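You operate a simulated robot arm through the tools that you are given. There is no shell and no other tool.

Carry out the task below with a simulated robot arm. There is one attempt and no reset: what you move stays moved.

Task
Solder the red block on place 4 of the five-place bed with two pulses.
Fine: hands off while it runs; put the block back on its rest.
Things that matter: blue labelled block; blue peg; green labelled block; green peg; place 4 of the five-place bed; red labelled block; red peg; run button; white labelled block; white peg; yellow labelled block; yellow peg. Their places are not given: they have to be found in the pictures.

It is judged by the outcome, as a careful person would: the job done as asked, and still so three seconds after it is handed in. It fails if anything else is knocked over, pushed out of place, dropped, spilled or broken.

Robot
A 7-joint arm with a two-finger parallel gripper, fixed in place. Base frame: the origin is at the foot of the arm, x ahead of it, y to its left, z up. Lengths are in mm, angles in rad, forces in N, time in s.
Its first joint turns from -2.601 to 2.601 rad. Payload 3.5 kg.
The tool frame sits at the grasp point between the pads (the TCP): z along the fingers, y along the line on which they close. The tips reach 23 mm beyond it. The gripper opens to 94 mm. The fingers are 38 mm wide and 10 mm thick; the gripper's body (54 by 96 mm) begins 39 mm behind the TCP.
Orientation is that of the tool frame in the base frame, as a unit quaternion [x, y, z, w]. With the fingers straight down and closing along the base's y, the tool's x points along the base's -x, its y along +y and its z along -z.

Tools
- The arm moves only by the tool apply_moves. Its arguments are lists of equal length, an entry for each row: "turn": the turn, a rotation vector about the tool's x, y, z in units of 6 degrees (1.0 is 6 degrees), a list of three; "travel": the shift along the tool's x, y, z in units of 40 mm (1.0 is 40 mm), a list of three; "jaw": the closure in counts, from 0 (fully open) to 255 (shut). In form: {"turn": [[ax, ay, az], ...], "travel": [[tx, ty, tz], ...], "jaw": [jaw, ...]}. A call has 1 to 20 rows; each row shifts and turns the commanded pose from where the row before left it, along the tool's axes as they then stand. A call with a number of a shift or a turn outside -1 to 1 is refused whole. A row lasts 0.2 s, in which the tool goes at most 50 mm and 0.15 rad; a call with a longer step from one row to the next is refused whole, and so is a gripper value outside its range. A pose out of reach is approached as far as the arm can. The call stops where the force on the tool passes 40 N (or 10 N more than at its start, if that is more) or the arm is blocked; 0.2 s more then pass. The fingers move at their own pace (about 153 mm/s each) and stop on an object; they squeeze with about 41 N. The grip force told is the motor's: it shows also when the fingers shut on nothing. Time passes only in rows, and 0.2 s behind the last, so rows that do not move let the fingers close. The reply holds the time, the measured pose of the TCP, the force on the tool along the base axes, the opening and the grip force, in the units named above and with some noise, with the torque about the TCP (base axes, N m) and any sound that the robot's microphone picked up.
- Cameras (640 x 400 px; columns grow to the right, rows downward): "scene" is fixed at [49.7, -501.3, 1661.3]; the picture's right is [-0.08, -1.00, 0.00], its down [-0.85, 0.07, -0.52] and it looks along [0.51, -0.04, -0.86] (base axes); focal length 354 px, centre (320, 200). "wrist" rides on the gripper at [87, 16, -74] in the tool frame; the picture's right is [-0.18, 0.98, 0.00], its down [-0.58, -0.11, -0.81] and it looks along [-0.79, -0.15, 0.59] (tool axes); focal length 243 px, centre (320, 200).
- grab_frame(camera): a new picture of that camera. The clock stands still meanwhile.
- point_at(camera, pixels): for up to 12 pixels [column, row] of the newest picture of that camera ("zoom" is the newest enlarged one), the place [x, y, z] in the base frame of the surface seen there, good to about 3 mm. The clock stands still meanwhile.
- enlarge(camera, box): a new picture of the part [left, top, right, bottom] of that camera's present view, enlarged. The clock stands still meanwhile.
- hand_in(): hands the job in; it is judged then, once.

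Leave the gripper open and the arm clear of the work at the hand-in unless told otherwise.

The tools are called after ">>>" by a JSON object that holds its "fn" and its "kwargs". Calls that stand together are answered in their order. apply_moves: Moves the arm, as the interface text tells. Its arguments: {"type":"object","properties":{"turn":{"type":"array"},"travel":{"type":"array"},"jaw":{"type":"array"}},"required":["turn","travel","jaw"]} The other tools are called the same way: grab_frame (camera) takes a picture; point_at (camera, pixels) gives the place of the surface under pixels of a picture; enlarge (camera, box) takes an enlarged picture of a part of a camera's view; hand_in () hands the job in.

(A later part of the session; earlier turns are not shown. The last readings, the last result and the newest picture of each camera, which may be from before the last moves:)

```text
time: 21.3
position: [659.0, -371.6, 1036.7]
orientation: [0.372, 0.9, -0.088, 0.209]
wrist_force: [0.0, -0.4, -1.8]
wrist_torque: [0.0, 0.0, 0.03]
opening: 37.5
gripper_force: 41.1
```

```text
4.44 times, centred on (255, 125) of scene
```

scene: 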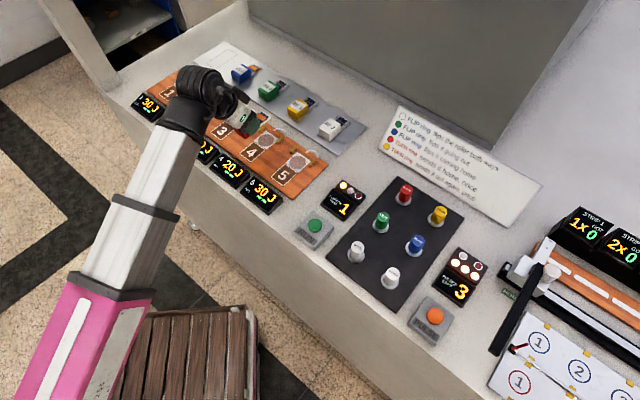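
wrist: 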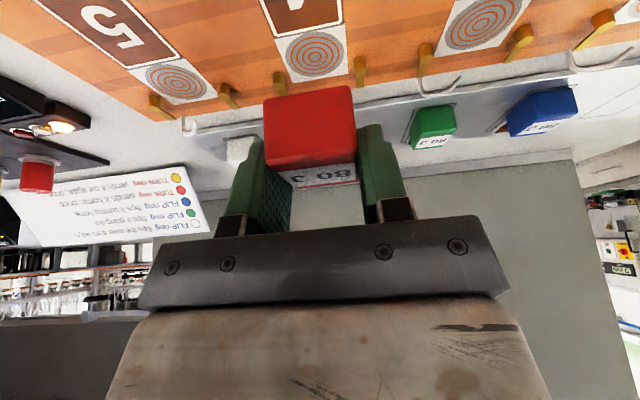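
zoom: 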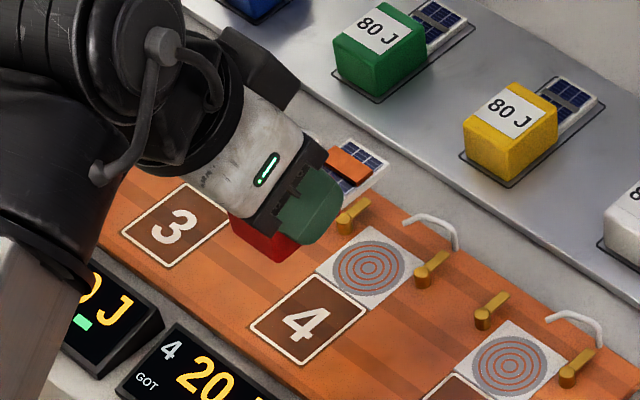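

Coil-4 centre appears at wrist pixel (315,57) while a perfectly aligned one would be at about (319,57), so the block needs to go ≈3.5 mm toward tool −y. I'll take a couple of still readings to average out noise first.

>>> {"fn": "apply_moves", "kwargs": {"turn": [[0, 0, 0]], "travel": [[0, 0, 0]], "jaw": [255]}}

>>> {"fn": "apply_moves", "kwargs": {"turn": [[0, 0, 0]], "travel": [[0, 0, 0]], "jaw": [255]}}

>>> {"fn": "apply_moves", "kwargs": {"turn": [[0, 0, 0]], "travel": [[0, 0, 0]], "jaw": [255]}}

```text
time: 21.7
position: [660.0, -371.1, 1037.4]
orientation: [0.372, 0.9, -0.089, 0.209]
wrist_force: [0.2, 0.7, -1.6]
wrist_torque: [-0.01, 0.0, -0.01]
opening: 37.4
gripper_force: 40.7
```

```text
time: 22.1
position: [660.2, -371.6, 1037.5]
orientation: [0.371, 0.9, -0.088, 0.21]
wrist_force: [-0.2, 0.5, -1.7]
wrist_torque: [0.01, -0.02, 0.01]
opening: 37.7
gripper_force: 41.1
```

```text
time: 22.5
position: [658.4, -371.0, 1038.9]
orientation: [0.371, 0.9, -0.089, 0.21]
wrist_force: [-0.3, 0.2, -0.9]
wrist_torque: [-0.01, 0.01, 0.05]
opening: 37.3
gripper_force: 41.3
```

Averaged TCP is (659.4, −371.3, 1037.6). I shift 3.2 mm along tool −y and lower to z≈972 (block ~9 mm above the bed), then check.

>>> {"fn": "apply_moves", "kwargs": {"turn": [[0, 0, 0], [0, 0, 0], [0, 0, 0], [0, 0, 0], [0, 0, 0]], "travel": [[0, -0.08, 0], [0.242, 0.002, 0.493], [0.242, 0.002, 0.493], [0.242, 0.002, 0.493], [0, 0, 0]], "jaw": [255, 255, 255, 255, 255]}}

>>> {"fn": "grab_frame", "kwargs": {"camera": "wrist"}}

>>> {"fn": "enlarge", "kwargs": {"camera": "scene", "box": [220, 100, 310, 165]}}

```text
time: 23.7
position: [657.0, -375.8, 972.7]
orientation: [0.372, 0.9, -0.089, 0.209]
wrist_force: [-0.1, 0.3, -2.4]
wrist_torque: [0.01, 0.02, -0.01]
opening: 37.6
gripper_force: 41.1
```

```text
taken
```

wrist: 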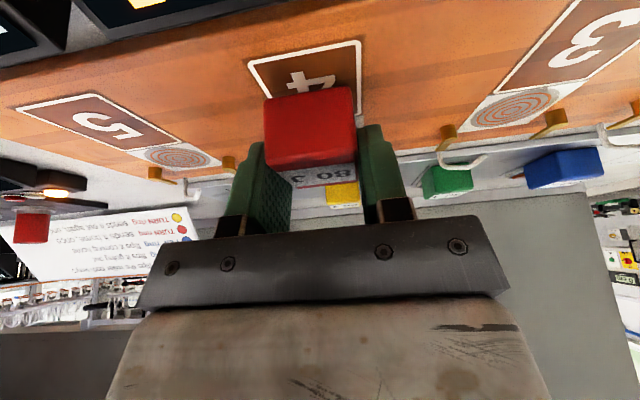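

```text
6.15 times, centred on (265, 132) of scene
```

zoom: 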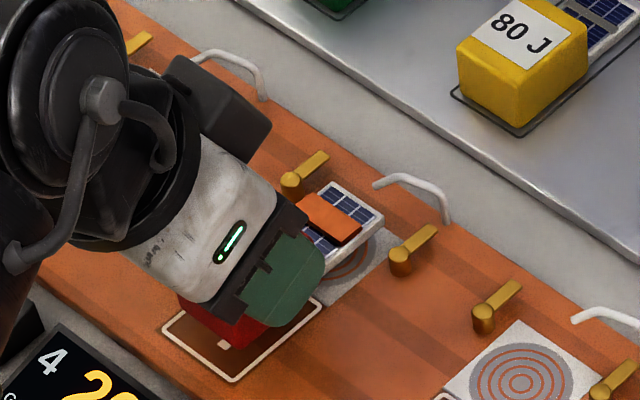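

Almost there. I check tile-4's front corners relative to the block in an enlarged wrist view, plus still readings for averaging.

>>> {"fn": "enlarge", "kwargs": {"camera": "wrist", "box": [230, 20, 390, 120]}}

>>> {"fn": "apply_moves", "kwargs": {"turn": [[0, 0, 0]], "travel": [[0, 0, 0]], "jaw": [255]}}

>>> {"fn": "apply_moves", "kwargs": {"turn": [[0, 0, 0]], "travel": [[0, 0, 0]], "jaw": [255]}}

>>> {"fn": "apply_moves", "kwargs": {"turn": [[0, 0, 0]], "travel": [[0, 0, 0]], "jaw": [255]}}

```text
4.00 times, centred on (310, 70) of wrist
```

zoom: 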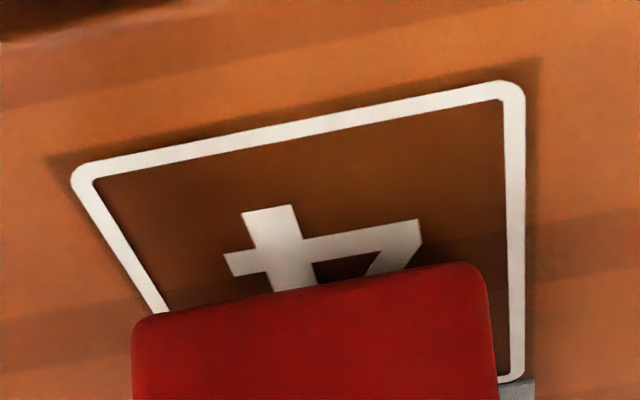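

```text
time: 24.1
position: [657.3, -375.4, 972.7]
orientation: [0.371, 0.9, -0.089, 0.21]
wrist_force: [-0.2, -0.1, -2.7]
wrist_torque: [0.01, 0.0, 0.01]
opening: 37.3
gripper_force: 40.7
```

```text
time: 24.5
position: [656.7, -376.2, 971.5]
orientation: [0.372, 0.9, -0.09, 0.209]
wrist_force: [0.5, 0.1, -1.7]
wrist_torque: [-0.01, -0.01, 0.02]
opening: 37.6
gripper_force: 41.1
```

```text
time: 24.9
position: [656.2, -375.6, 972.2]
orientation: [0.371, 0.9, -0.089, 0.209]
wrist_force: [0.2, -0.4, -2.1]
wrist_torque: [0.02, 0.04, 0.0]
opening: 37.2
gripper_force: 41.8
```

Tile centre is ≈1.3 mm to tool +y of the block. I correct that and lower 7 mm in two slow steps, watching the force.

>>> {"fn": "apply_moves", "kwargs": {"turn": [[0, 0, 0], [0, 0, 0], [0, 0, 0]], "travel": [[0.044, 0.033, 0.09], [0.033, 0, 0.067], [0, 0, 0]], "jaw": [255, 255, 255]}}

```text
time: 25.7
position: [655.9, -375.5, 965.0]
orientation: [0.372, 0.9, -0.089, 0.209]
wrist_force: [-0.2, -0.7, -1.6]
wrist_torque: [0.04, 0.03, 0.02]
opening: 37.6
gripper_force: 40.6
```

No contact yet (force steady at the block's weight). I lower in 1 mm steps.

>>> {"fn": "apply_moves", "kwargs": {"turn": [[0, 0, 0], [0, 0, 0], [0, 0, 0]], "travel": [[0.011, 0, 0.0225], [0, 0, 0], [0, 0, 0]], "jaw": [255, 255, 255]}}

>>> {"fn": "apply_moves", "kwargs": {"turn": [[0, 0, 0], [0, 0, 0], [0, 0, 0]], "travel": [[0.011, 0, 0.0225], [0, 0, 0], [0, 0, 0]], "jaw": [255, 255, 255]}}

```text
time: 26.5
position: [657.1, -375.6, 964.3]
orientation: [0.372, 0.9, -0.089, 0.209]
wrist_force: [-0.4, 0.4, -1.0]
wrist_torque: [-0.03, 0.02, 0.0]
opening: 37.7
gripper_force: 40.9
```

```text
time: 27.3
position: [656.6, -374.3, 961.9]
orientation: [0.371, 0.9, -0.089, 0.21]
wrist_force: [-6.0, 2.2, 19.6]
wrist_torque: [-0.17, -0.05, -0.06]
opening: 37.3
gripper_force: 41.4
```

Contact (about 20 N upward). I relax upward by ~0.4 mm and take a look before releasing.

>>> {"fn": "apply_moves", "kwargs": {"turn": [[0, 0, 0], [0, 0, 0]], "travel": [[-0.005, 0, -0.011], [0, 0, 0]], "jaw": [255, 255]}}

>>> {"fn": "enlarge", "kwargs": {"camera": "scene", "box": [220, 100, 310, 165]}}

>>> {"fn": "enlarge", "kwargs": {"camera": "wrist", "box": [200, 0, 440, 180]}}

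```text
time: 27.9
position: [656.0, -374.8, 964.0]
orientation: [0.371, 0.9, -0.089, 0.209]
wrist_force: [-5.4, 0.4, 16.1]
wrist_torque: [-0.32, -0.27, -0.03]
opening: 37.5
gripper_force: 41.0
```

```text
6.15 times, centred on (265, 132) of scene
```

zoom: 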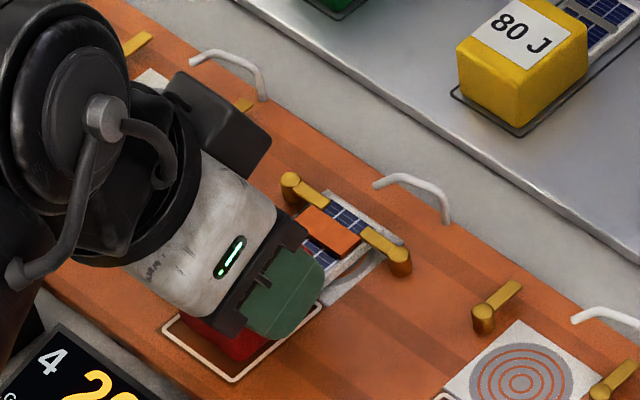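

```text
2.22 times, centred on (320, 90) of wrist
```

zoom: 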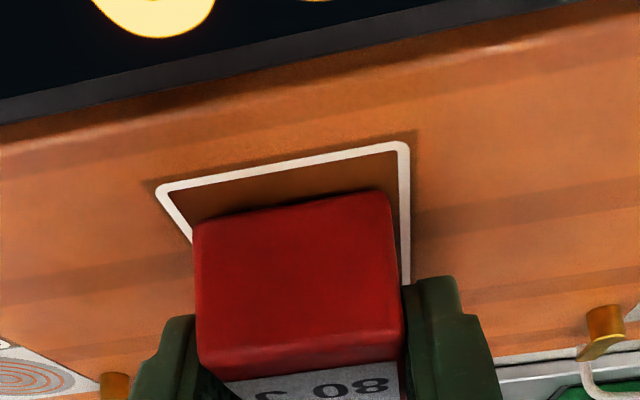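

The two brass clips have swung over the cell – the place has recognised the carrier. The body sits square on tile 4. I open the jaws and stay still.

>>> {"fn": "apply_moves", "kwargs": {"turn": [[0, 0, 0], [0, 0, 0], [0, 0, 0], [0, 0, 0]], "travel": [[0, 0, 0], [0, 0, 0], [0, 0, 0], [0, 0, 0]], "jaw": [80, 0, 0, 0]}}

>>> {"fn": "enlarge", "kwargs": {"camera": "scene", "box": [180, 90, 320, 220]}}

```text
time: 28.9
position: [658.5, -374.4, 962.6]
orientation: [0.371, 0.901, -0.088, 0.209]
wrist_force: [0.4, -0.6, -0.3]
wrist_torque: [0.05, 0.02, 0.02]
opening: 94.1
gripper_force: 0.0
```

```text
3.08 times, centred on (250, 155) of scene
```

zoom: 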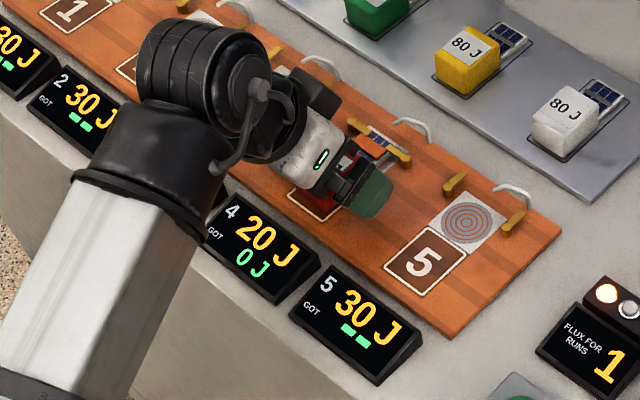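

Display 4 now shows "20 J, GOT 0 J" – the place is live. I lift straight up ~75 mm with open jaws and check that the block stayed.

>>> {"fn": "apply_moves", "kwargs": {"turn": [[0, 0, 0], [0, 0, 0], [0, 0, 0], [0, 0, 0], [0, 0, 0]], "travel": [[-0.11, 0, -0.224], [-0.22, 0, -0.449], [-0.25, 0, -0.51], [-0.25, 0, -0.51], [0, 0, 0]], "jaw": [0, 0, 0, 0, 0]}}

>>> {"fn": "grab_frame", "kwargs": {"camera": "scene"}}

>>> {"fn": "enlarge", "kwargs": {"camera": "scene", "box": [400, 240, 500, 350]}}

```text
time: 30.1
position: [655.5, -374.7, 1037.7]
orientation: [0.372, 0.9, -0.089, 0.209]
wrist_force: [-0.1, 1.1, -0.1]
wrist_torque: [0.03, 0.03, 0.02]
opening: 94.0
gripper_force: 0.1
```

```text
taken
```

scene: 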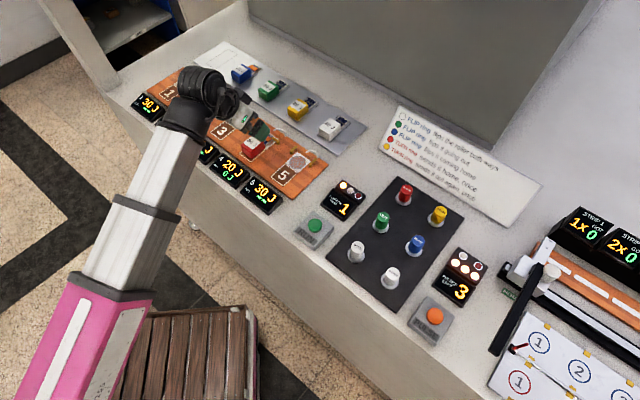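

```text
3.64 times, centred on (450, 295) of scene
```

zoom: 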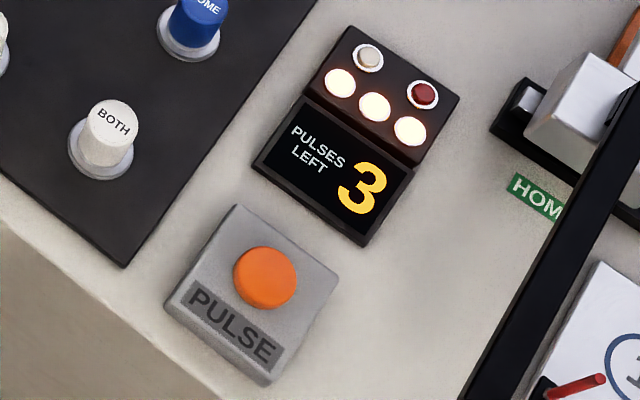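

The block stayed on place 4. Now I measure the PULSE button and its surroundings in this zoom (cap centre ≈ (266,275), housing corners, display, white peg).

>>> {"fn": "point_at", "kwargs": {"camera": "zoom", "pixels": [[266, 272], [240, 270], [292, 278], [265, 252], [265, 290], [237, 212], [330, 285], [262, 378], [115, 115], [360, 185], [380, 35], [300, 300]]}}

>>> {"fn": "point_at", "kwargs": {"camera": "scene", "pixels": [[404, 186], [440, 208], [382, 215], [418, 240], [357, 246], [391, 272], [315, 224], [347, 185], [500, 340], [553, 265], [515, 300], [505, 350]]}}

```text
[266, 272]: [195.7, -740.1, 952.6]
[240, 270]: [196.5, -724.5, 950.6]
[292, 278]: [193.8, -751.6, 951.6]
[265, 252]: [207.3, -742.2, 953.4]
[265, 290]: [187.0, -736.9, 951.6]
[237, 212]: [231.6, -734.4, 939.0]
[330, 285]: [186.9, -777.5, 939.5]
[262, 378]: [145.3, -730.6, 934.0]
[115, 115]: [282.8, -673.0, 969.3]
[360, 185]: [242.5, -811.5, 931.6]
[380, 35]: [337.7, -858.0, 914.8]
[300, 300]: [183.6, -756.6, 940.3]
```

```text
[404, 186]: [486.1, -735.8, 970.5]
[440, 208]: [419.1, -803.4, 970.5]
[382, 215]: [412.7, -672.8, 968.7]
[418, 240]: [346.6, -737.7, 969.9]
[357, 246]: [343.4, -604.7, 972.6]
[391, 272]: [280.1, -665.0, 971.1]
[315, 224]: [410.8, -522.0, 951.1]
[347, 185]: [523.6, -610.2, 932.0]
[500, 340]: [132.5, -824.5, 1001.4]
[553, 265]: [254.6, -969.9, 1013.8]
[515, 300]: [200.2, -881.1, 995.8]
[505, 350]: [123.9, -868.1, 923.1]
```

PULSE cap centre ≈ (196,−740), top z≈952.6. Pegs top out at z≈971, so I cross at z≈1037 (fingertips at ~1008), closing the jaws on the way, to above the button.

>>> {"fn": "apply_moves", "kwargs": {"turn": [[0, 0, 0], [0, 0, 0], [0, 0, 0], [0, 0, 0], [0, 0, 0], [0, 0, 0], [0, 0, 0], [0, 0, 0], [0, 0, 0], [0, 0, 0], [0, 0, 0], [0, 0, 0], [0, 0, 0], [0, 0, 0], [0, 0, 0], [0, 0, 0]], "travel": [[0.102, -0.973, -0.0465], [0.102, -0.973, -0.0465], [0.102, -0.973, -0.0465], [0.102, -0.973, -0.0465], [0.102, -0.973, -0.0465], [0.102, -0.973, -0.0465], [0.102, -0.973, -0.0465], [0.102, -0.973, -0.0465], [0.102, -0.973, -0.0465], [0.102, -0.973, -0.0465], [0.102, -0.973, -0.0465], [0.102, -0.973, -0.0465], [0.102, -0.973, -0.0465], [0.102, -0.973, -0.0465], [0.102, -0.973, -0.0465], [0, 0, 0]], "jaw": [0, 0, 0, 255, 255, 255, 255, 255, 255, 255, 255, 255, 255, 255, 255, 255]}}

>>> {"fn": "grab_frame", "kwargs": {"camera": "wrist"}}

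>>> {"fn": "grab_frame", "kwargs": {"camera": "scene"}}

```text
time: 33.5
position: [195.5, -738.8, 1042.3]
orientation: [0.372, 0.9, -0.089, 0.21]
wrist_force: [0.0, 0.3, 0.3]
wrist_torque: [-0.01, 0.01, -0.02]
opening: 0.1
gripper_force: 40.6
```

```text
taken
```

wrist: 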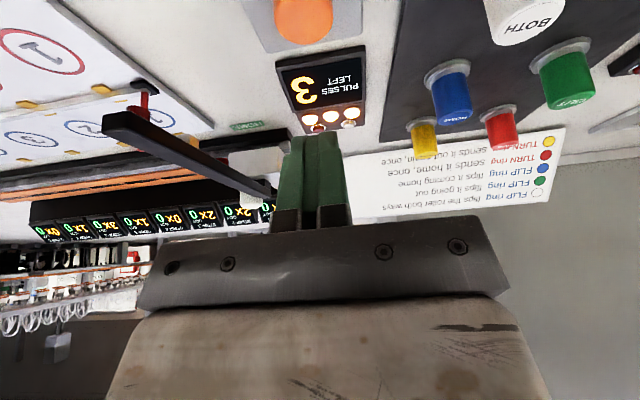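

```text
taken
```

scene: 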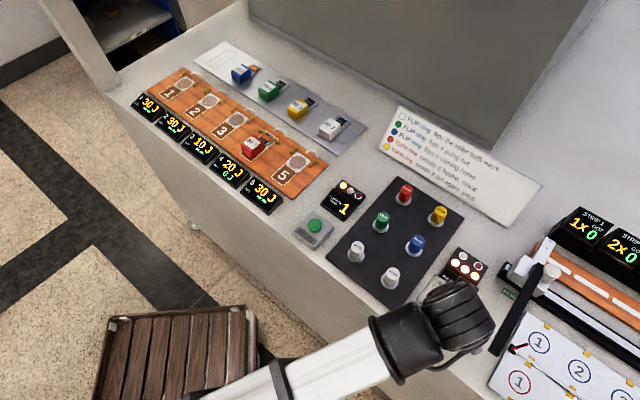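

The jaws are shut and the tool is over PULSE. I lower to z≈1000 and turn the tool upright (26° about tool y), then look at the readings.

>>> {"fn": "apply_moves", "kwargs": {"turn": [[0, 0, 0], [0, 1, 0], [0, 1, 0], [0, 1, 0], [0, 1, 0], [0, 0.35, 0], [0, 0, 0]], "travel": [[0.45, 0.004, 0.92], [0, 0, 0], [0, 0, 0], [0, 0, 0], [0, 0, 0], [0, 0, 0], [0, 0, 0]], "jaw": [255, 255, 255, 255, 255, 255, 255]}}

>>> {"fn": "grab_frame", "kwargs": {"camera": "wrist"}}

>>> {"fn": "enlarge", "kwargs": {"camera": "scene", "box": [200, 110, 320, 210]}}

```text
time: 35.1
position: [197.2, -740.1, 1001.1]
orientation: [0.383, 0.924, -0.003, -0.001]
wrist_force: [-0.2, -0.8, -0.1]
wrist_torque: [-0.02, -0.03, -0.01]
opening: 0.0
gripper_force: 41.7
```

```text
taken
```

wrist: 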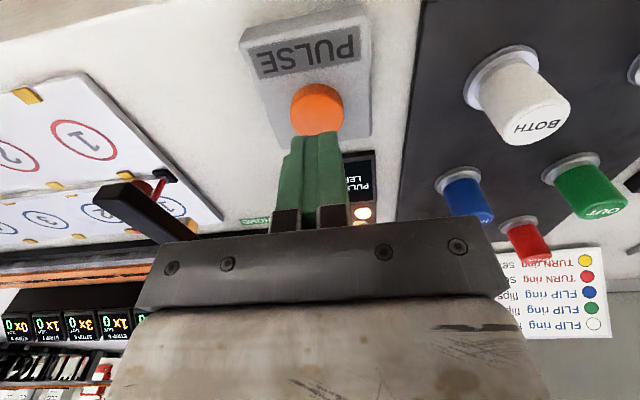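

```text
4.00 times, centred on (260, 160) of scene
```

zoom: 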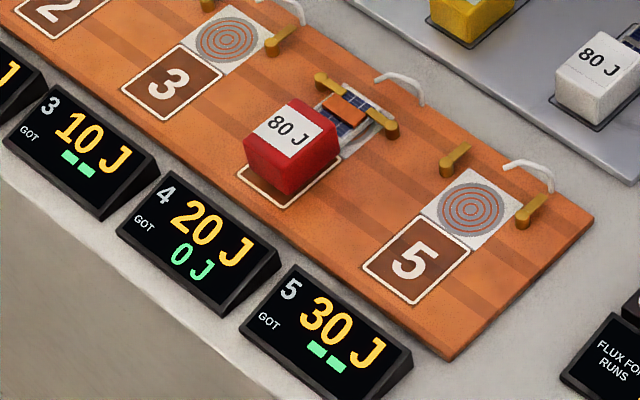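

The block is clipped in on place 4; display 4 shows 20 J / GOT 0 J. The tool is upright right above the orange cap. I descend 22 mm to just above the cap, then press in 2 mm steps.

>>> {"fn": "apply_moves", "kwargs": {"turn": [[0, 0, 0], [0, 0, 0], [0, 0, 0]], "travel": [[0, 0, 0.35], [0, 0, 0.2], [0, 0, 0]], "jaw": [255, 255, 255]}}

>>> {"fn": "apply_moves", "kwargs": {"turn": [[0, 0, 0], [0, 0, 0], [0, 0, 0], [0, 0, 0]], "travel": [[0, 0, 0.05], [0, 0, 0.05], [0, 0, 0.05], [0, 0, 0]], "jaw": [255, 255, 255, 255]}}

```text
time: 35.9
position: [196.5, -738.6, 977.3]
orientation: [0.382, 0.924, -0.002, 0.001]
wrist_force: [0.1, -0.2, 0.0]
wrist_torque: [-0.02, 0.02, 0.03]
opening: 0.0
gripper_force: 41.0
```

```text
time: 36.9
position: [197.5, -739.4, 971.9]
orientation: [0.382, 0.924, -0.002, 0.001]
wrist_force: [1.6, 0.7, 9.0]
wrist_torque: [0.01, -0.03, -0.02]
opening: 0.1
gripper_force: 41.3
heard: click
```

A click was heard with 9 N – the button fired. I lift off 20 mm and read the displays.

>>> {"fn": "apply_moves", "kwargs": {"turn": [[0, 0, 0], [0, 0, 0]], "travel": [[0, 0, -0.3], [0, 0, -0.3]], "jaw": [255, 255]}}

>>> {"fn": "enlarge", "kwargs": {"camera": "scene", "box": [200, 110, 320, 210]}}

>>> {"fn": "grab_frame", "kwargs": {"camera": "scene"}}

>>> {"fn": "grab_frame", "kwargs": {"camera": "wrist"}}

```text
time: 37.5
position: [198.3, -737.8, 993.7]
orientation: [0.383, 0.924, -0.001, 0.002]
wrist_force: [0.3, 0.3, 0.2]
wrist_torque: [0.03, 0.03, 0.02]
opening: 0.0
gripper_force: 41.4
```

```text
4.00 times, centred on (260, 160) of scene
```

zoom: 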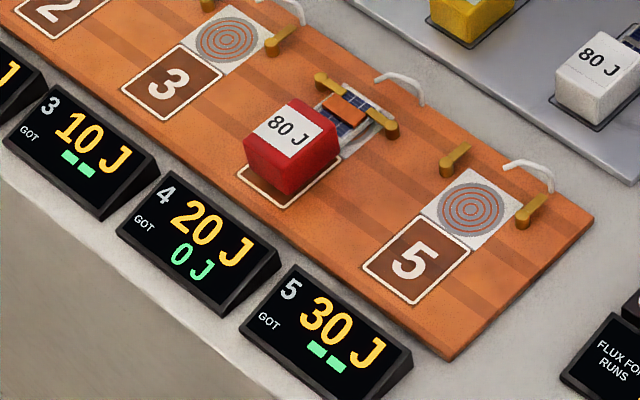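

```text
taken
```

scene: 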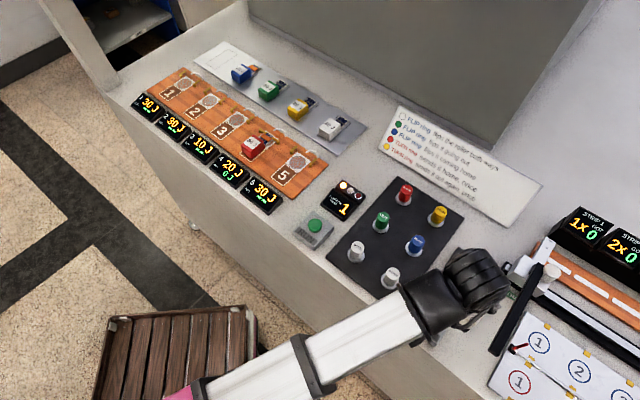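

```text
taken
```

wrist: 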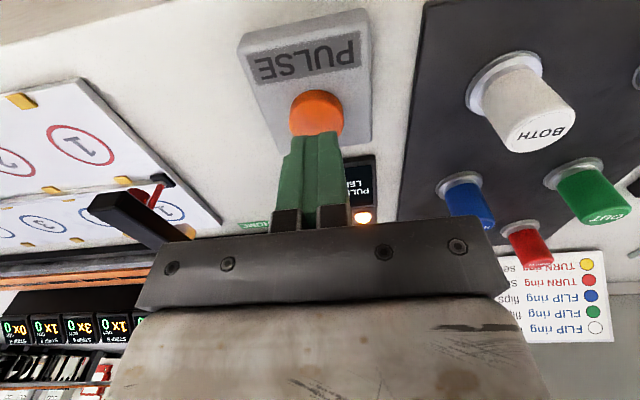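

Display 4 still reads GOT 0 J – the pulse may take time. I wait about 2 s with the hand off and look again.

>>> {"fn": "apply_moves", "kwargs": {"turn": [[0, 0, 0], [0, 0, 0], [0, 0, 0], [0, 0, 0], [0, 0, 0], [0, 0, 0], [0, 0, 0], [0, 0, 0], [0, 0, 0], [0, 0, 0]], "travel": [[0, 0, 0], [0, 0, 0], [0, 0, 0], [0, 0, 0], [0, 0, 0], [0, 0, 0], [0, 0, 0], [0, 0, 0], [0, 0, 0], [0, 0, 0]], "jaw": [255, 255, 255, 255, 255, 255, 255, 255, 255, 255]}}

>>> {"fn": "enlarge", "kwargs": {"camera": "scene", "box": [200, 110, 320, 210]}}

>>> {"fn": "enlarge", "kwargs": {"camera": "wrist", "box": [220, 60, 420, 240]}}

>>> {"fn": "enlarge", "kwargs": {"camera": "scene", "box": [400, 220, 520, 340]}}

```text
time: 39.7
position: [197.3, -738.3, 994.2]
orientation: [0.382, 0.924, -0.003, 0.001]
wrist_force: [0.3, 0.6, 0.5]
wrist_torque: [-0.02, -0.01, -0.03]
opening: 0.1
gripper_force: 41.8
```

```text
4.00 times, centred on (260, 160) of scene
```

zoom: 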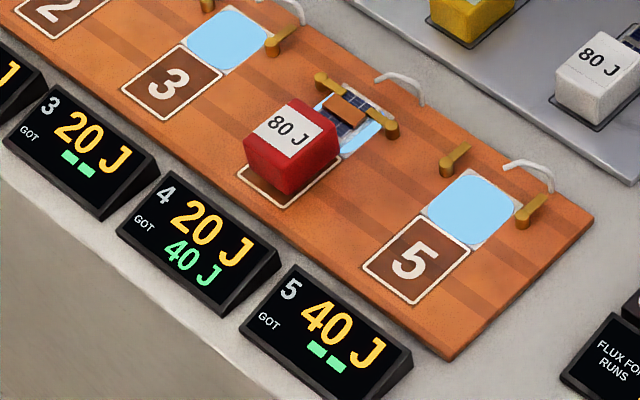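

```text
2.22 times, centred on (320, 150) of wrist
```

zoom: 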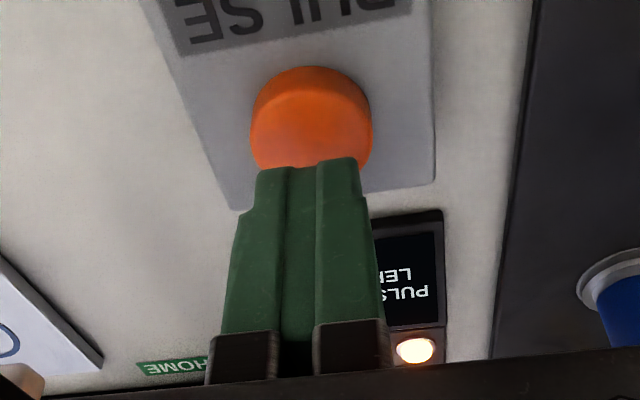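

```text
3.33 times, centred on (460, 280) of scene
```

zoom: 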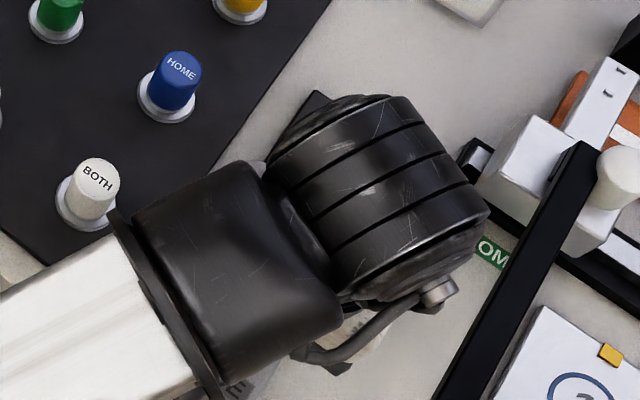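

The coils glow blue: the pulse is running, and display 4 shows GOT 40 J already; the yellow figures at places 3 and 5 changed (20 J, 40 J). I need to understand this – I wait in small amounts and keep reading all displays.

>>> {"fn": "apply_moves", "kwargs": {"turn": [[0, 0, 0], [0, 0, 0], [0, 0, 0], [0, 0, 0]], "travel": [[0, 0, 0], [0, 0, 0], [0, 0, 0], [0, 0, 0]], "jaw": [255, 255, 255, 255]}}

>>> {"fn": "enlarge", "kwargs": {"camera": "scene", "box": [120, 60, 320, 210]}}

```text
time: 40.7
position: [197.3, -739.0, 994.1]
orientation: [0.382, 0.924, -0.002, 0.001]
wrist_force: [0.2, -0.4, -0.8]
wrist_torque: [0.02, 0.0, 0.01]
opening: 0.1
gripper_force: 41.1
```

```text
2.67 times, centred on (220, 135) of scene
```

zoom: 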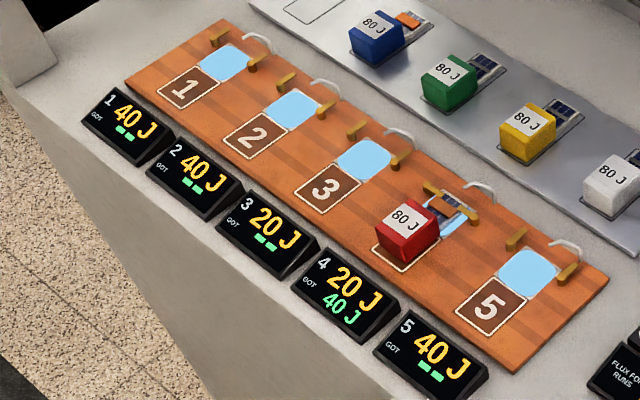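

Yellow figures now read 40, 40, 20, 20, 40 (all places rose by 10 except the occupied place 4), GOT is 40 J, and the coils still glow. I need to see the PULSES LEFT display, which my arm hides: I lift 25 mm and shift 120 mm toward the pegs (tips stay ~20 mm above them).

>>> {"fn": "apply_moves", "kwargs": {"turn": [[0, 0, 0], [0, 0, 0], [0, 0, 0], [0, 0, 0], [0, 0, 0]], "travel": [[0, 0, -0.6], [0, 1, 0], [0, 1, 0], [0, 1, 0], [0, 0, 0]], "jaw": [255, 255, 255, 255, 255]}}

>>> {"fn": "grab_frame", "kwargs": {"camera": "scene"}}

>>> {"fn": "enlarge", "kwargs": {"camera": "scene", "box": [400, 230, 520, 350]}}

>>> {"fn": "enlarge", "kwargs": {"camera": "scene", "box": [120, 60, 320, 210]}}

>>> {"fn": "grab_frame", "kwargs": {"camera": "wrist"}}

```text
time: 41.9
position: [282.0, -648.8, 1015.7]
orientation: [0.383, 0.924, -0.001, 0.001]
wrist_force: [0.5, 0.4, -0.9]
wrist_torque: [-0.02, -0.01, 0.01]
opening: 0.0
gripper_force: 41.4
```

```text
taken
```

scene: 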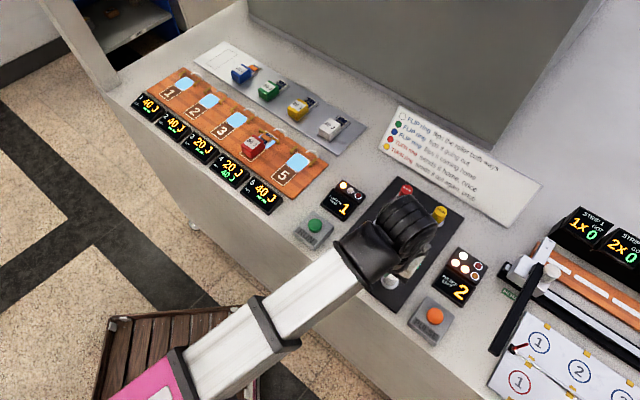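

```text
3.33 times, centred on (460, 290) of scene
```

zoom: 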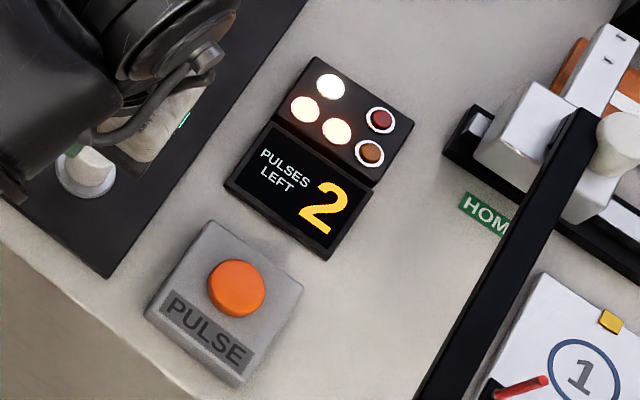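

```text
2.67 times, centred on (220, 135) of scene
```

zoom: 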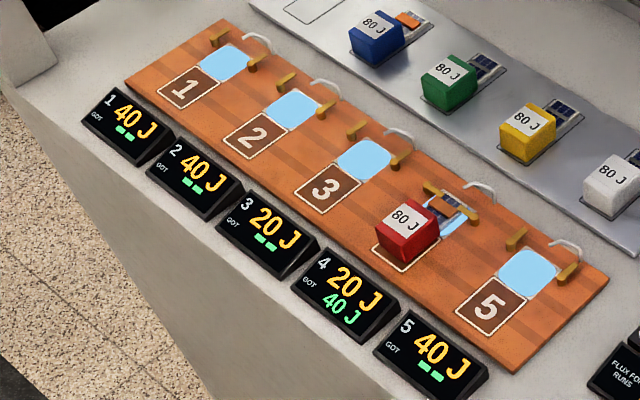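

```text
taken
```

wrist: 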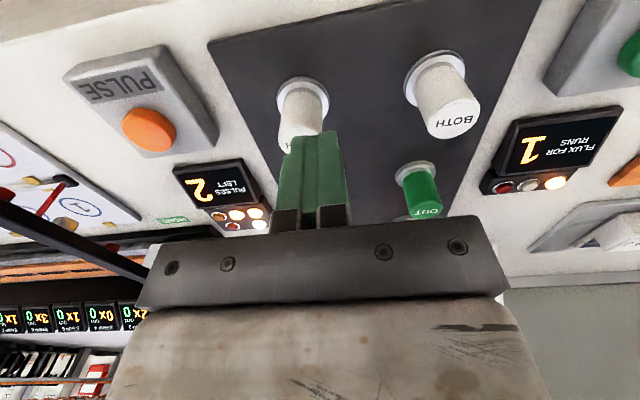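

PULSES LEFT is 2 (so exactly one pulse was counted), the white lamp is lit – it's still running. I keep my hand away and wait for it to finish.

>>> {"fn": "apply_moves", "kwargs": {"turn": [[0, 0, 0], [0, 0, 0], [0, 0, 0], [0, 0, 0], [0, 0, 0], [0, 0, 0], [0, 0, 0], [0, 0, 0]], "travel": [[0, 0, 0], [0, 0, 0], [0, 0, 0], [0, 0, 0], [0, 0, 0], [0, 0, 0], [0, 0, 0], [0, 0, 0]], "jaw": [255, 255, 255, 255, 255, 255, 255, 255]}}

>>> {"fn": "enlarge", "kwargs": {"camera": "scene", "box": [400, 230, 520, 350]}}

>>> {"fn": "enlarge", "kwargs": {"camera": "scene", "box": [120, 60, 320, 210]}}

```text
time: 43.7
position: [282.7, -650.6, 1016.4]
orientation: [0.383, 0.924, -0.002, 0.001]
wrist_force: [-0.2, -0.5, -1.6]
wrist_torque: [0.0, -0.01, -0.01]
opening: 0.0
gripper_force: 41.2
```

```text
3.33 times, centred on (460, 290) of scene
```

zoom: 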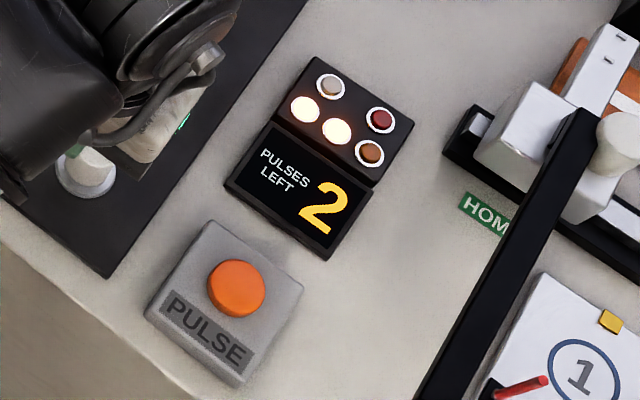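

```text
2.67 times, centred on (220, 135) of scene
```

zoom: 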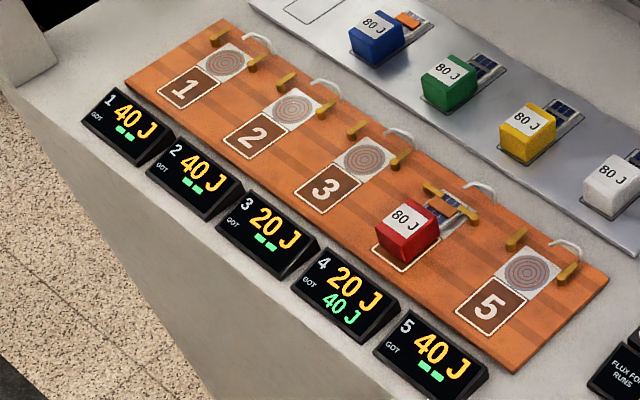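

The run is over: white lamp off, glow gone, GOT 40 J (half of the block's 80 J), PULSES LEFT 2. I go back over PULSE for the second pulse.

>>> {"fn": "apply_moves", "kwargs": {"turn": [[0, 0, 0], [0, 0, 0], [0, 0, 0], [0, 0, 0], [0, 0, 0]], "travel": [[0, -1, 0], [0, -1, 0], [0, -1, 0], [0, 0, 0.6], [0, 0, 0]], "jaw": [255, 255, 255, 255, 255]}}

>>> {"fn": "grab_frame", "kwargs": {"camera": "wrist"}}

```text
time: 44.9
position: [197.4, -738.2, 995.1]
orientation: [0.382, 0.924, -0.003, 0.001]
wrist_force: [0.5, -0.5, 0.0]
wrist_torque: [-0.01, -0.01, -0.01]
opening: 0.0
gripper_force: 40.8
```

```text
taken
```

wrist: 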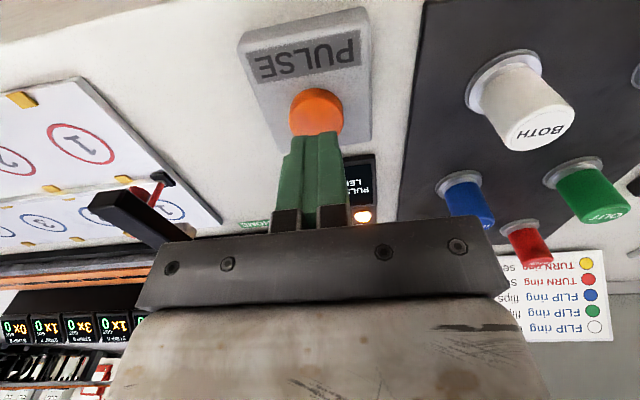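

Same pose as before over the cap. I go down 17 mm, then press in three 2 mm steps until the click.

>>> {"fn": "apply_moves", "kwargs": {"turn": [[0, 0, 0], [0, 0, 0], [0, 0, 0]], "travel": [[0, 0, 0.25], [0, 0, 0.175], [0, 0, 0]], "jaw": [255, 255, 255]}}

>>> {"fn": "apply_moves", "kwargs": {"turn": [[0, 0, 0], [0, 0, 0], [0, 0, 0], [0, 0, 0]], "travel": [[0, 0, 0.05], [0, 0, 0.05], [0, 0, 0.05], [0, 0, 0]], "jaw": [255, 255, 255, 255]}}

```text
time: 45.7
position: [197.0, -738.5, 978.2]
orientation: [0.381, 0.924, -0.003, 0.002]
wrist_force: [-0.6, -0.4, 0.2]
wrist_torque: [0.0, 0.02, 0.01]
opening: 0.3
gripper_force: 41.4
```

```text
time: 46.7
position: [196.6, -739.4, 972.9]
orientation: [0.382, 0.924, -0.004, 0.0]
wrist_force: [-0.7, -1.3, 3.2]
wrist_torque: [-0.04, -0.01, 0.02]
opening: 0.1
gripper_force: 40.6
heard: click
```

The second click was heard. I lift off and move clear toward the pegs as before, then watch the run.

>>> {"fn": "apply_moves", "kwargs": {"turn": [[0, 0, 0], [0, 0, 0], [0, 0, 0], [0, 0, 0], [0, 0, 0], [0, 0, 0]], "travel": [[0, 0, -0.5], [0, 0, -0.55], [0, 1, 0], [0, 1, 0], [0, 1, 0], [0, 0, 0]], "jaw": [255, 255, 255, 255, 255, 255]}}

>>> {"fn": "enlarge", "kwargs": {"camera": "scene", "box": [400, 230, 520, 350]}}

>>> {"fn": "enlarge", "kwargs": {"camera": "scene", "box": [120, 60, 320, 210]}}

```text
time: 48.1
position: [282.1, -653.9, 1010.1]
orientation: [0.382, 0.924, -0.002, 0.001]
wrist_force: [0.0, 1.4, -0.1]
wrist_torque: [-0.01, 0.02, -0.04]
opening: 0.1
gripper_force: 41.0
```

```text
3.33 times, centred on (460, 290) of scene
```

zoom: 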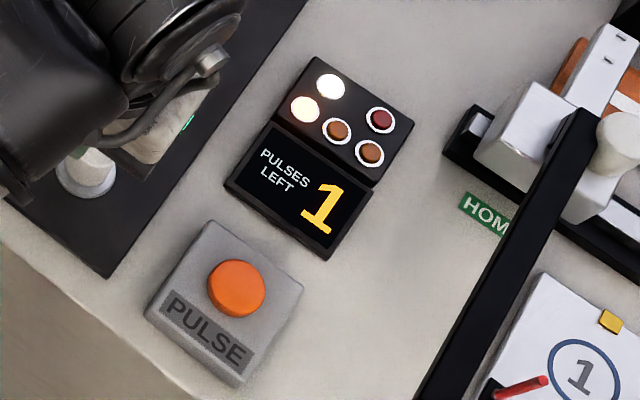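

```text
2.67 times, centred on (220, 135) of scene
```

zoom: 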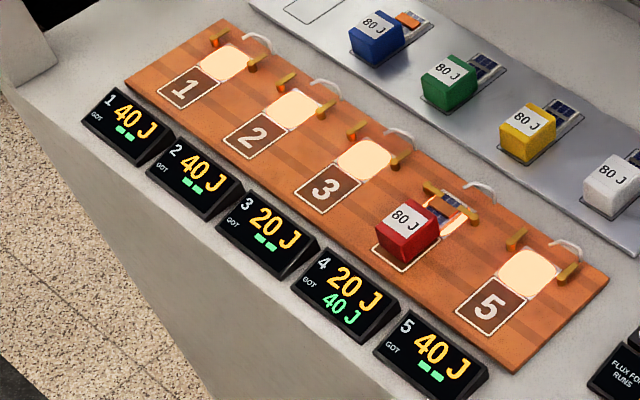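

PULSES LEFT is now 1, the coils glow hot, busy lamp on. I wait, hand clear, until it finishes.

>>> {"fn": "apply_moves", "kwargs": {"turn": [[0, 0, 0], [0, 0, 0], [0, 0, 0], [0, 0, 0], [0, 0, 0], [0, 0, 0], [0, 0, 0], [0, 0, 0], [0, 0, 0], [0, 0, 0], [0, 0, 0], [0, 0, 0], [0, 0, 0], [0, 0, 0], [0, 0, 0], [0, 0, 0], [0, 0, 0], [0, 0, 0], [0, 0, 0], [0, 0, 0]], "travel": [[0, 0, 0], [0, 0, 0], [0, 0, 0], [0, 0, 0], [0, 0, 0], [0, 0, 0], [0, 0, 0], [0, 0, 0], [0, 0, 0], [0, 0, 0], [0, 0, 0], [0, 0, 0], [0, 0, 0], [0, 0, 0], [0, 0, 0], [0, 0, 0], [0, 0, 0], [0, 0, 0], [0, 0, 0], [0, 0, 0]], "jaw": [255, 255, 255, 255, 255, 255, 255, 255, 255, 255, 255, 255, 255, 255, 255, 255, 255, 255, 255, 255]}}

>>> {"fn": "enlarge", "kwargs": {"camera": "scene", "box": [400, 230, 520, 350]}}

>>> {"fn": "enlarge", "kwargs": {"camera": "scene", "box": [120, 60, 320, 210]}}

```text
time: 52.3
position: [282.9, -653.9, 1008.8]
orientation: [0.382, 0.924, -0.002, 0.001]
wrist_force: [-0.7, 0.2, 0.2]
wrist_torque: [-0.02, 0.03, -0.02]
opening: 0.0
gripper_force: 41.2
```

```text
3.33 times, centred on (460, 290) of scene
```

zoom: 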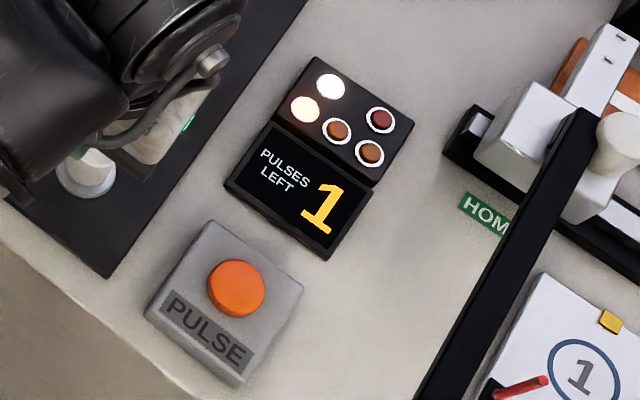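

```text
2.67 times, centred on (220, 135) of scene
```

zoom: 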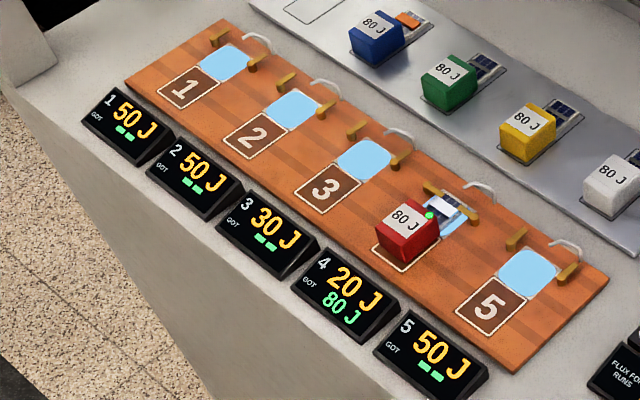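

GOT 80 J – exactly the block's figure; a green dot shows at the cell and the orange strip has turned silver: soldered. Blue cooling glow and busy lamp are still on, so I wait for the end.

>>> {"fn": "apply_moves", "kwargs": {"turn": [[0, 0, 0], [0, 0, 0], [0, 0, 0], [0, 0, 0], [0, 0, 0], [0, 0, 0], [0, 0, 0], [0, 0, 0], [0, 0, 0], [0, 0, 0]], "travel": [[0, 0, 0], [0, 0, 0], [0, 0, 0], [0, 0, 0], [0, 0, 0], [0, 0, 0], [0, 0, 0], [0, 0, 0], [0, 0, 0], [0, 0, 0]], "jaw": [255, 255, 255, 255, 255, 255, 255, 255, 255, 255]}}

>>> {"fn": "enlarge", "kwargs": {"camera": "scene", "box": [400, 230, 520, 350]}}

>>> {"fn": "enlarge", "kwargs": {"camera": "scene", "box": [200, 100, 320, 200]}}

```text
time: 54.5
position: [282.7, -653.9, 1010.3]
orientation: [0.382, 0.924, -0.003, 0.001]
wrist_force: [0.6, 0.2, 0.7]
wrist_torque: [0.01, -0.01, -0.03]
opening: 0.0
gripper_force: 40.9
```

```text
3.33 times, centred on (460, 290) of scene
```

zoom: 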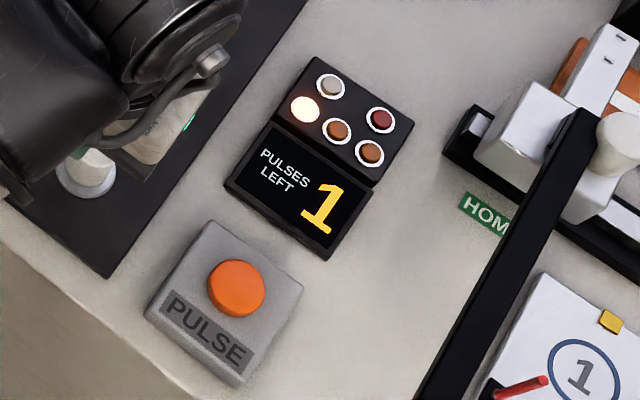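

```text
4.00 times, centred on (260, 150) of scene
```

zoom: 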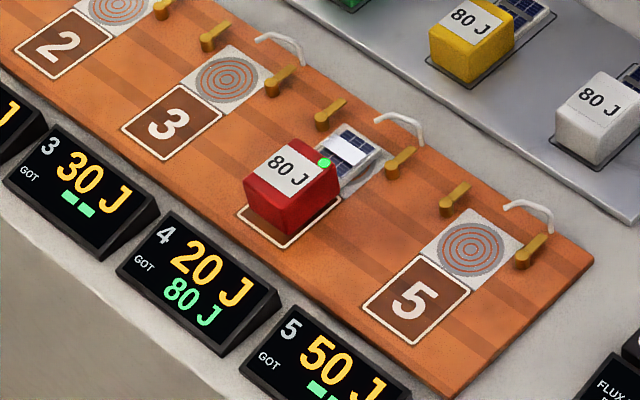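

Finished: busy lamp off, the clips have opened, 80 J got, green dot on the cell. Now I fetch the block: up 10 mm, tilt the tool back to 26°, rise another 20 mm.

>>> {"fn": "apply_moves", "kwargs": {"turn": [[0, 0, 0], [0, -1, 0], [0, -1, 0], [0, -1, 0], [0, -1, 0], [0, -0.35, 0], [0, 0, 0], [0, 0, 0]], "travel": [[0, 0, -0.25], [0, 0, 0], [0, 0, 0], [0, 0, 0], [0, 0, 0], [0, 0, 0], [-0.22, 0, -0.449], [0, 0, 0]], "jaw": [255, 255, 255, 255, 255, 255, 255, 255]}}

```text
time: 56.3
position: [280.3, -654.5, 1043.4]
orientation: [0.372, 0.9, -0.089, 0.209]
wrist_force: [0.4, -0.1, -0.3]
wrist_torque: [0.01, 0.0, 0.02]
opening: 0.0
gripper_force: 41.2
```

Orientation is the grasp orientation again. I travel back to above place 4, opening the jaws on the way.

>>> {"fn": "apply_moves", "kwargs": {"turn": [[0, 0, 0], [0, 0, 0], [0, 0, 0], [0, 0, 0], [0, 0, 0], [0, 0, 0], [0, 0, 0], [0, 0, 0], [0, 0, 0], [0, 0, 0], [0, 0, 0], [0, 0, 0], [0, 0, 0], [0, 0, 0]], "travel": [[-0.125, 0.966, 0.067], [-0.125, 0.966, 0.067], [-0.125, 0.966, 0.067], [-0.125, 0.966, 0.067], [-0.125, 0.966, 0.067], [-0.125, 0.966, 0.067], [-0.125, 0.966, 0.067], [-0.125, 0.966, 0.067], [-0.125, 0.966, 0.067], [-0.125, 0.966, 0.067], [-0.125, 0.966, 0.067], [-0.125, 0.966, 0.067], [0, 0, 0], [0, 0, 0]], "jaw": [255, 255, 255, 255, 255, 255, 255, 0, 0, 0, 0, 0, 0, 0]}}

>>> {"fn": "apply_moves", "kwargs": {"turn": [[0, 0, 0]], "travel": [[0, 0, 0]], "jaw": [0]}}

>>> {"fn": "grab_frame", "kwargs": {"camera": "wrist"}}

```text
time: 59.3
position: [658.7, -370.4, 1040.3]
orientation: [0.372, 0.9, -0.09, 0.21]
wrist_force: [-0.3, 0.4, 0.5]
wrist_torque: [0.01, 0.01, 0.03]
opening: 94.0
gripper_force: 0.0
```

```text
time: 59.7
position: [658.7, -371.7, 1041.6]
orientation: [0.371, 0.9, -0.089, 0.21]
wrist_force: [0.1, -0.3, -0.2]
wrist_torque: [0.0, 0.02, -0.04]
opening: 94.1
gripper_force: 0.1
```

```text
taken
```

wrist: 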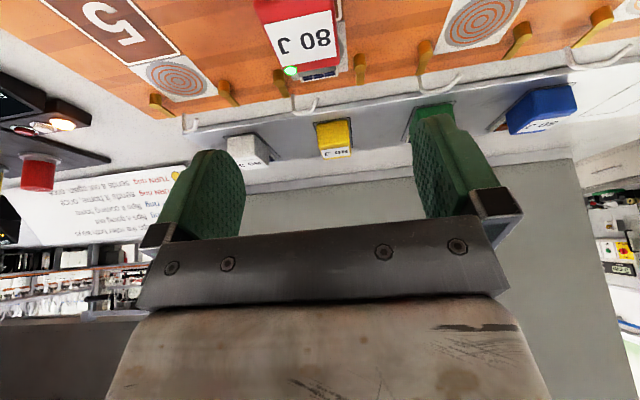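

The red block with a green dot is below. I descend to z≈975 with a small lateral correction (fingers straddling the block), then fine-tune.

>>> {"fn": "apply_moves", "kwargs": {"turn": [[0, 0, 0], [0, 0, 0], [0, 0, 0], [0, 0, 0]], "travel": [[0.2325, -0.018, 0.498], [0.2325, -0.018, 0.498], [0.2325, -0.018, 0.498], [0, 0, 0]], "jaw": [0, 0, 0, 0]}}

>>> {"fn": "apply_moves", "kwargs": {"turn": [[0, 0, 0]], "travel": [[0, 0, 0]], "jaw": [0]}}

>>> {"fn": "apply_moves", "kwargs": {"turn": [[0, 0, 0]], "travel": [[0, 0, 0]], "jaw": [0]}}

>>> {"fn": "grab_frame", "kwargs": {"camera": "wrist"}}

```text
time: 60.7
position: [655.6, -375.5, 974.1]
orientation: [0.371, 0.9, -0.089, 0.21]
wrist_force: [0.8, 1.0, -0.3]
wrist_torque: [-0.01, -0.02, 0.0]
opening: 94.0
gripper_force: 0.1
```

```text
time: 61.1
position: [655.8, -375.4, 973.3]
orientation: [0.371, 0.9, -0.089, 0.209]
wrist_force: [-0.4, -1.2, -0.1]
wrist_torque: [0.02, 0.01, 0.02]
opening: 93.8
gripper_force: 0.2
```

```text
time: 61.5
position: [655.9, -375.5, 974.6]
orientation: [0.372, 0.9, -0.089, 0.209]
wrist_force: [-0.4, -0.1, -0.3]
wrist_torque: [0.04, 0.01, 0.04]
opening: 93.9
gripper_force: 0.1
```

```text
taken
```

wrist: 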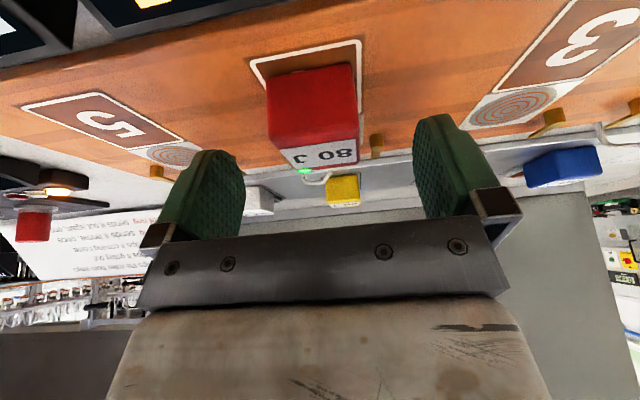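

The block appears ≈1.5 mm to tool +y; I correct that and descend the last 11.5 mm to the same grasp height as before (962.5), then check force.

>>> {"fn": "apply_moves", "kwargs": {"turn": [[0, 0, 0], [0, 0, 0], [0, 0, 0]], "travel": [[0.063, 0.038, 0.129], [0.063, 0, 0.129], [0, 0, 0]], "jaw": [0, 0, 0]}}

>>> {"fn": "enlarge", "kwargs": {"camera": "scene", "box": [220, 100, 310, 165]}}

>>> {"fn": "grab_frame", "kwargs": {"camera": "wrist"}}

```text
time: 62.3
position: [657.5, -376.1, 962.3]
orientation: [0.371, 0.9, -0.089, 0.209]
wrist_force: [-0.1, -1.5, 0.2]
wrist_torque: [0.03, 0.02, 0.03]
opening: 94.1
gripper_force: 0.0
```

```text
6.15 times, centred on (265, 132) of scene
```

zoom: 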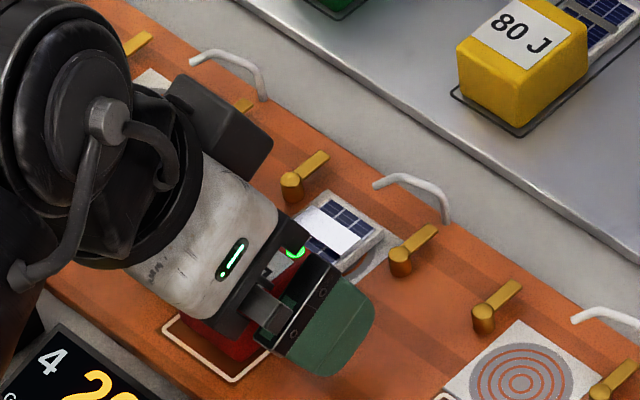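

```text
taken
```

wrist: 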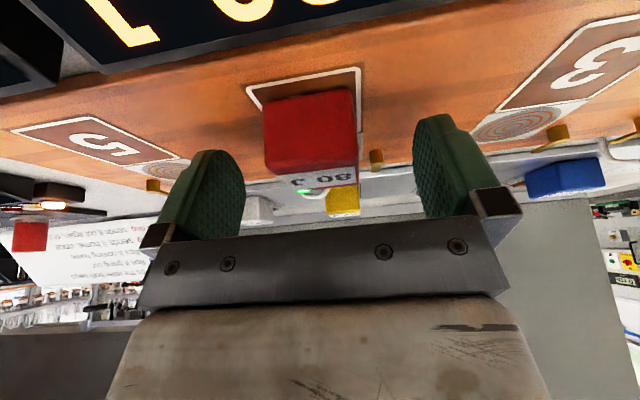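

Centred the same as in the first grasp (front edge centre ≈ 311). Closing the jaws.

>>> {"fn": "apply_moves", "kwargs": {"turn": [[0, 0, 0], [0, 0, 0], [0, 0, 0], [0, 0, 0], [0, 0, 0]], "travel": [[0, 0, 0], [0, 0, 0], [0, 0, 0], [0, 0, 0], [0, 0, 0]], "jaw": [255, 255, 255, 255, 255]}}

>>> {"fn": "grab_frame", "kwargs": {"camera": "wrist"}}

>>> {"fn": "apply_moves", "kwargs": {"turn": [[0, 0, 0]], "travel": [[0, 0, 0]], "jaw": [255]}}

>>> {"fn": "apply_moves", "kwargs": {"turn": [[0, 0, 0]], "travel": [[0, 0, 0]], "jaw": [255]}}

```text
time: 63.5
position: [656.6, -375.6, 961.5]
orientation: [0.372, 0.9, -0.089, 0.209]
wrist_force: [-0.1, 0.0, -0.6]
wrist_torque: [0.01, 0.01, 0.0]
opening: 37.4
gripper_force: 40.9
```

```text
taken
```

wrist: 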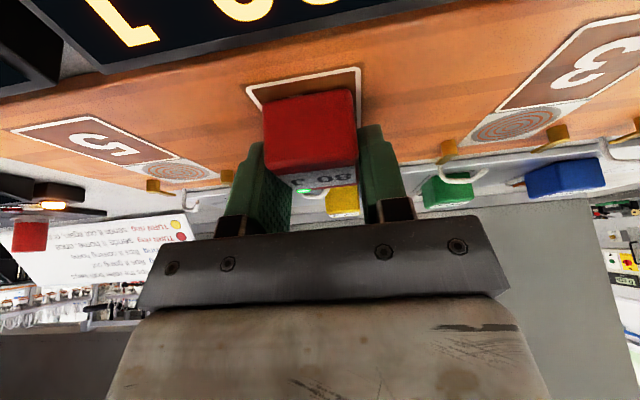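

```text
time: 63.9
position: [657.8, -375.0, 960.4]
orientation: [0.371, 0.9, -0.089, 0.21]
wrist_force: [0.8, -0.4, -1.5]
wrist_torque: [0.03, 0.02, 0.02]
opening: 37.5
gripper_force: 41.4
```

```text
time: 64.3
position: [658.5, -375.0, 960.9]
orientation: [0.372, 0.9, -0.089, 0.209]
wrist_force: [0.3, -0.9, -0.6]
wrist_torque: [0.01, 0.01, -0.01]
opening: 37.5
gripper_force: 41.2
```

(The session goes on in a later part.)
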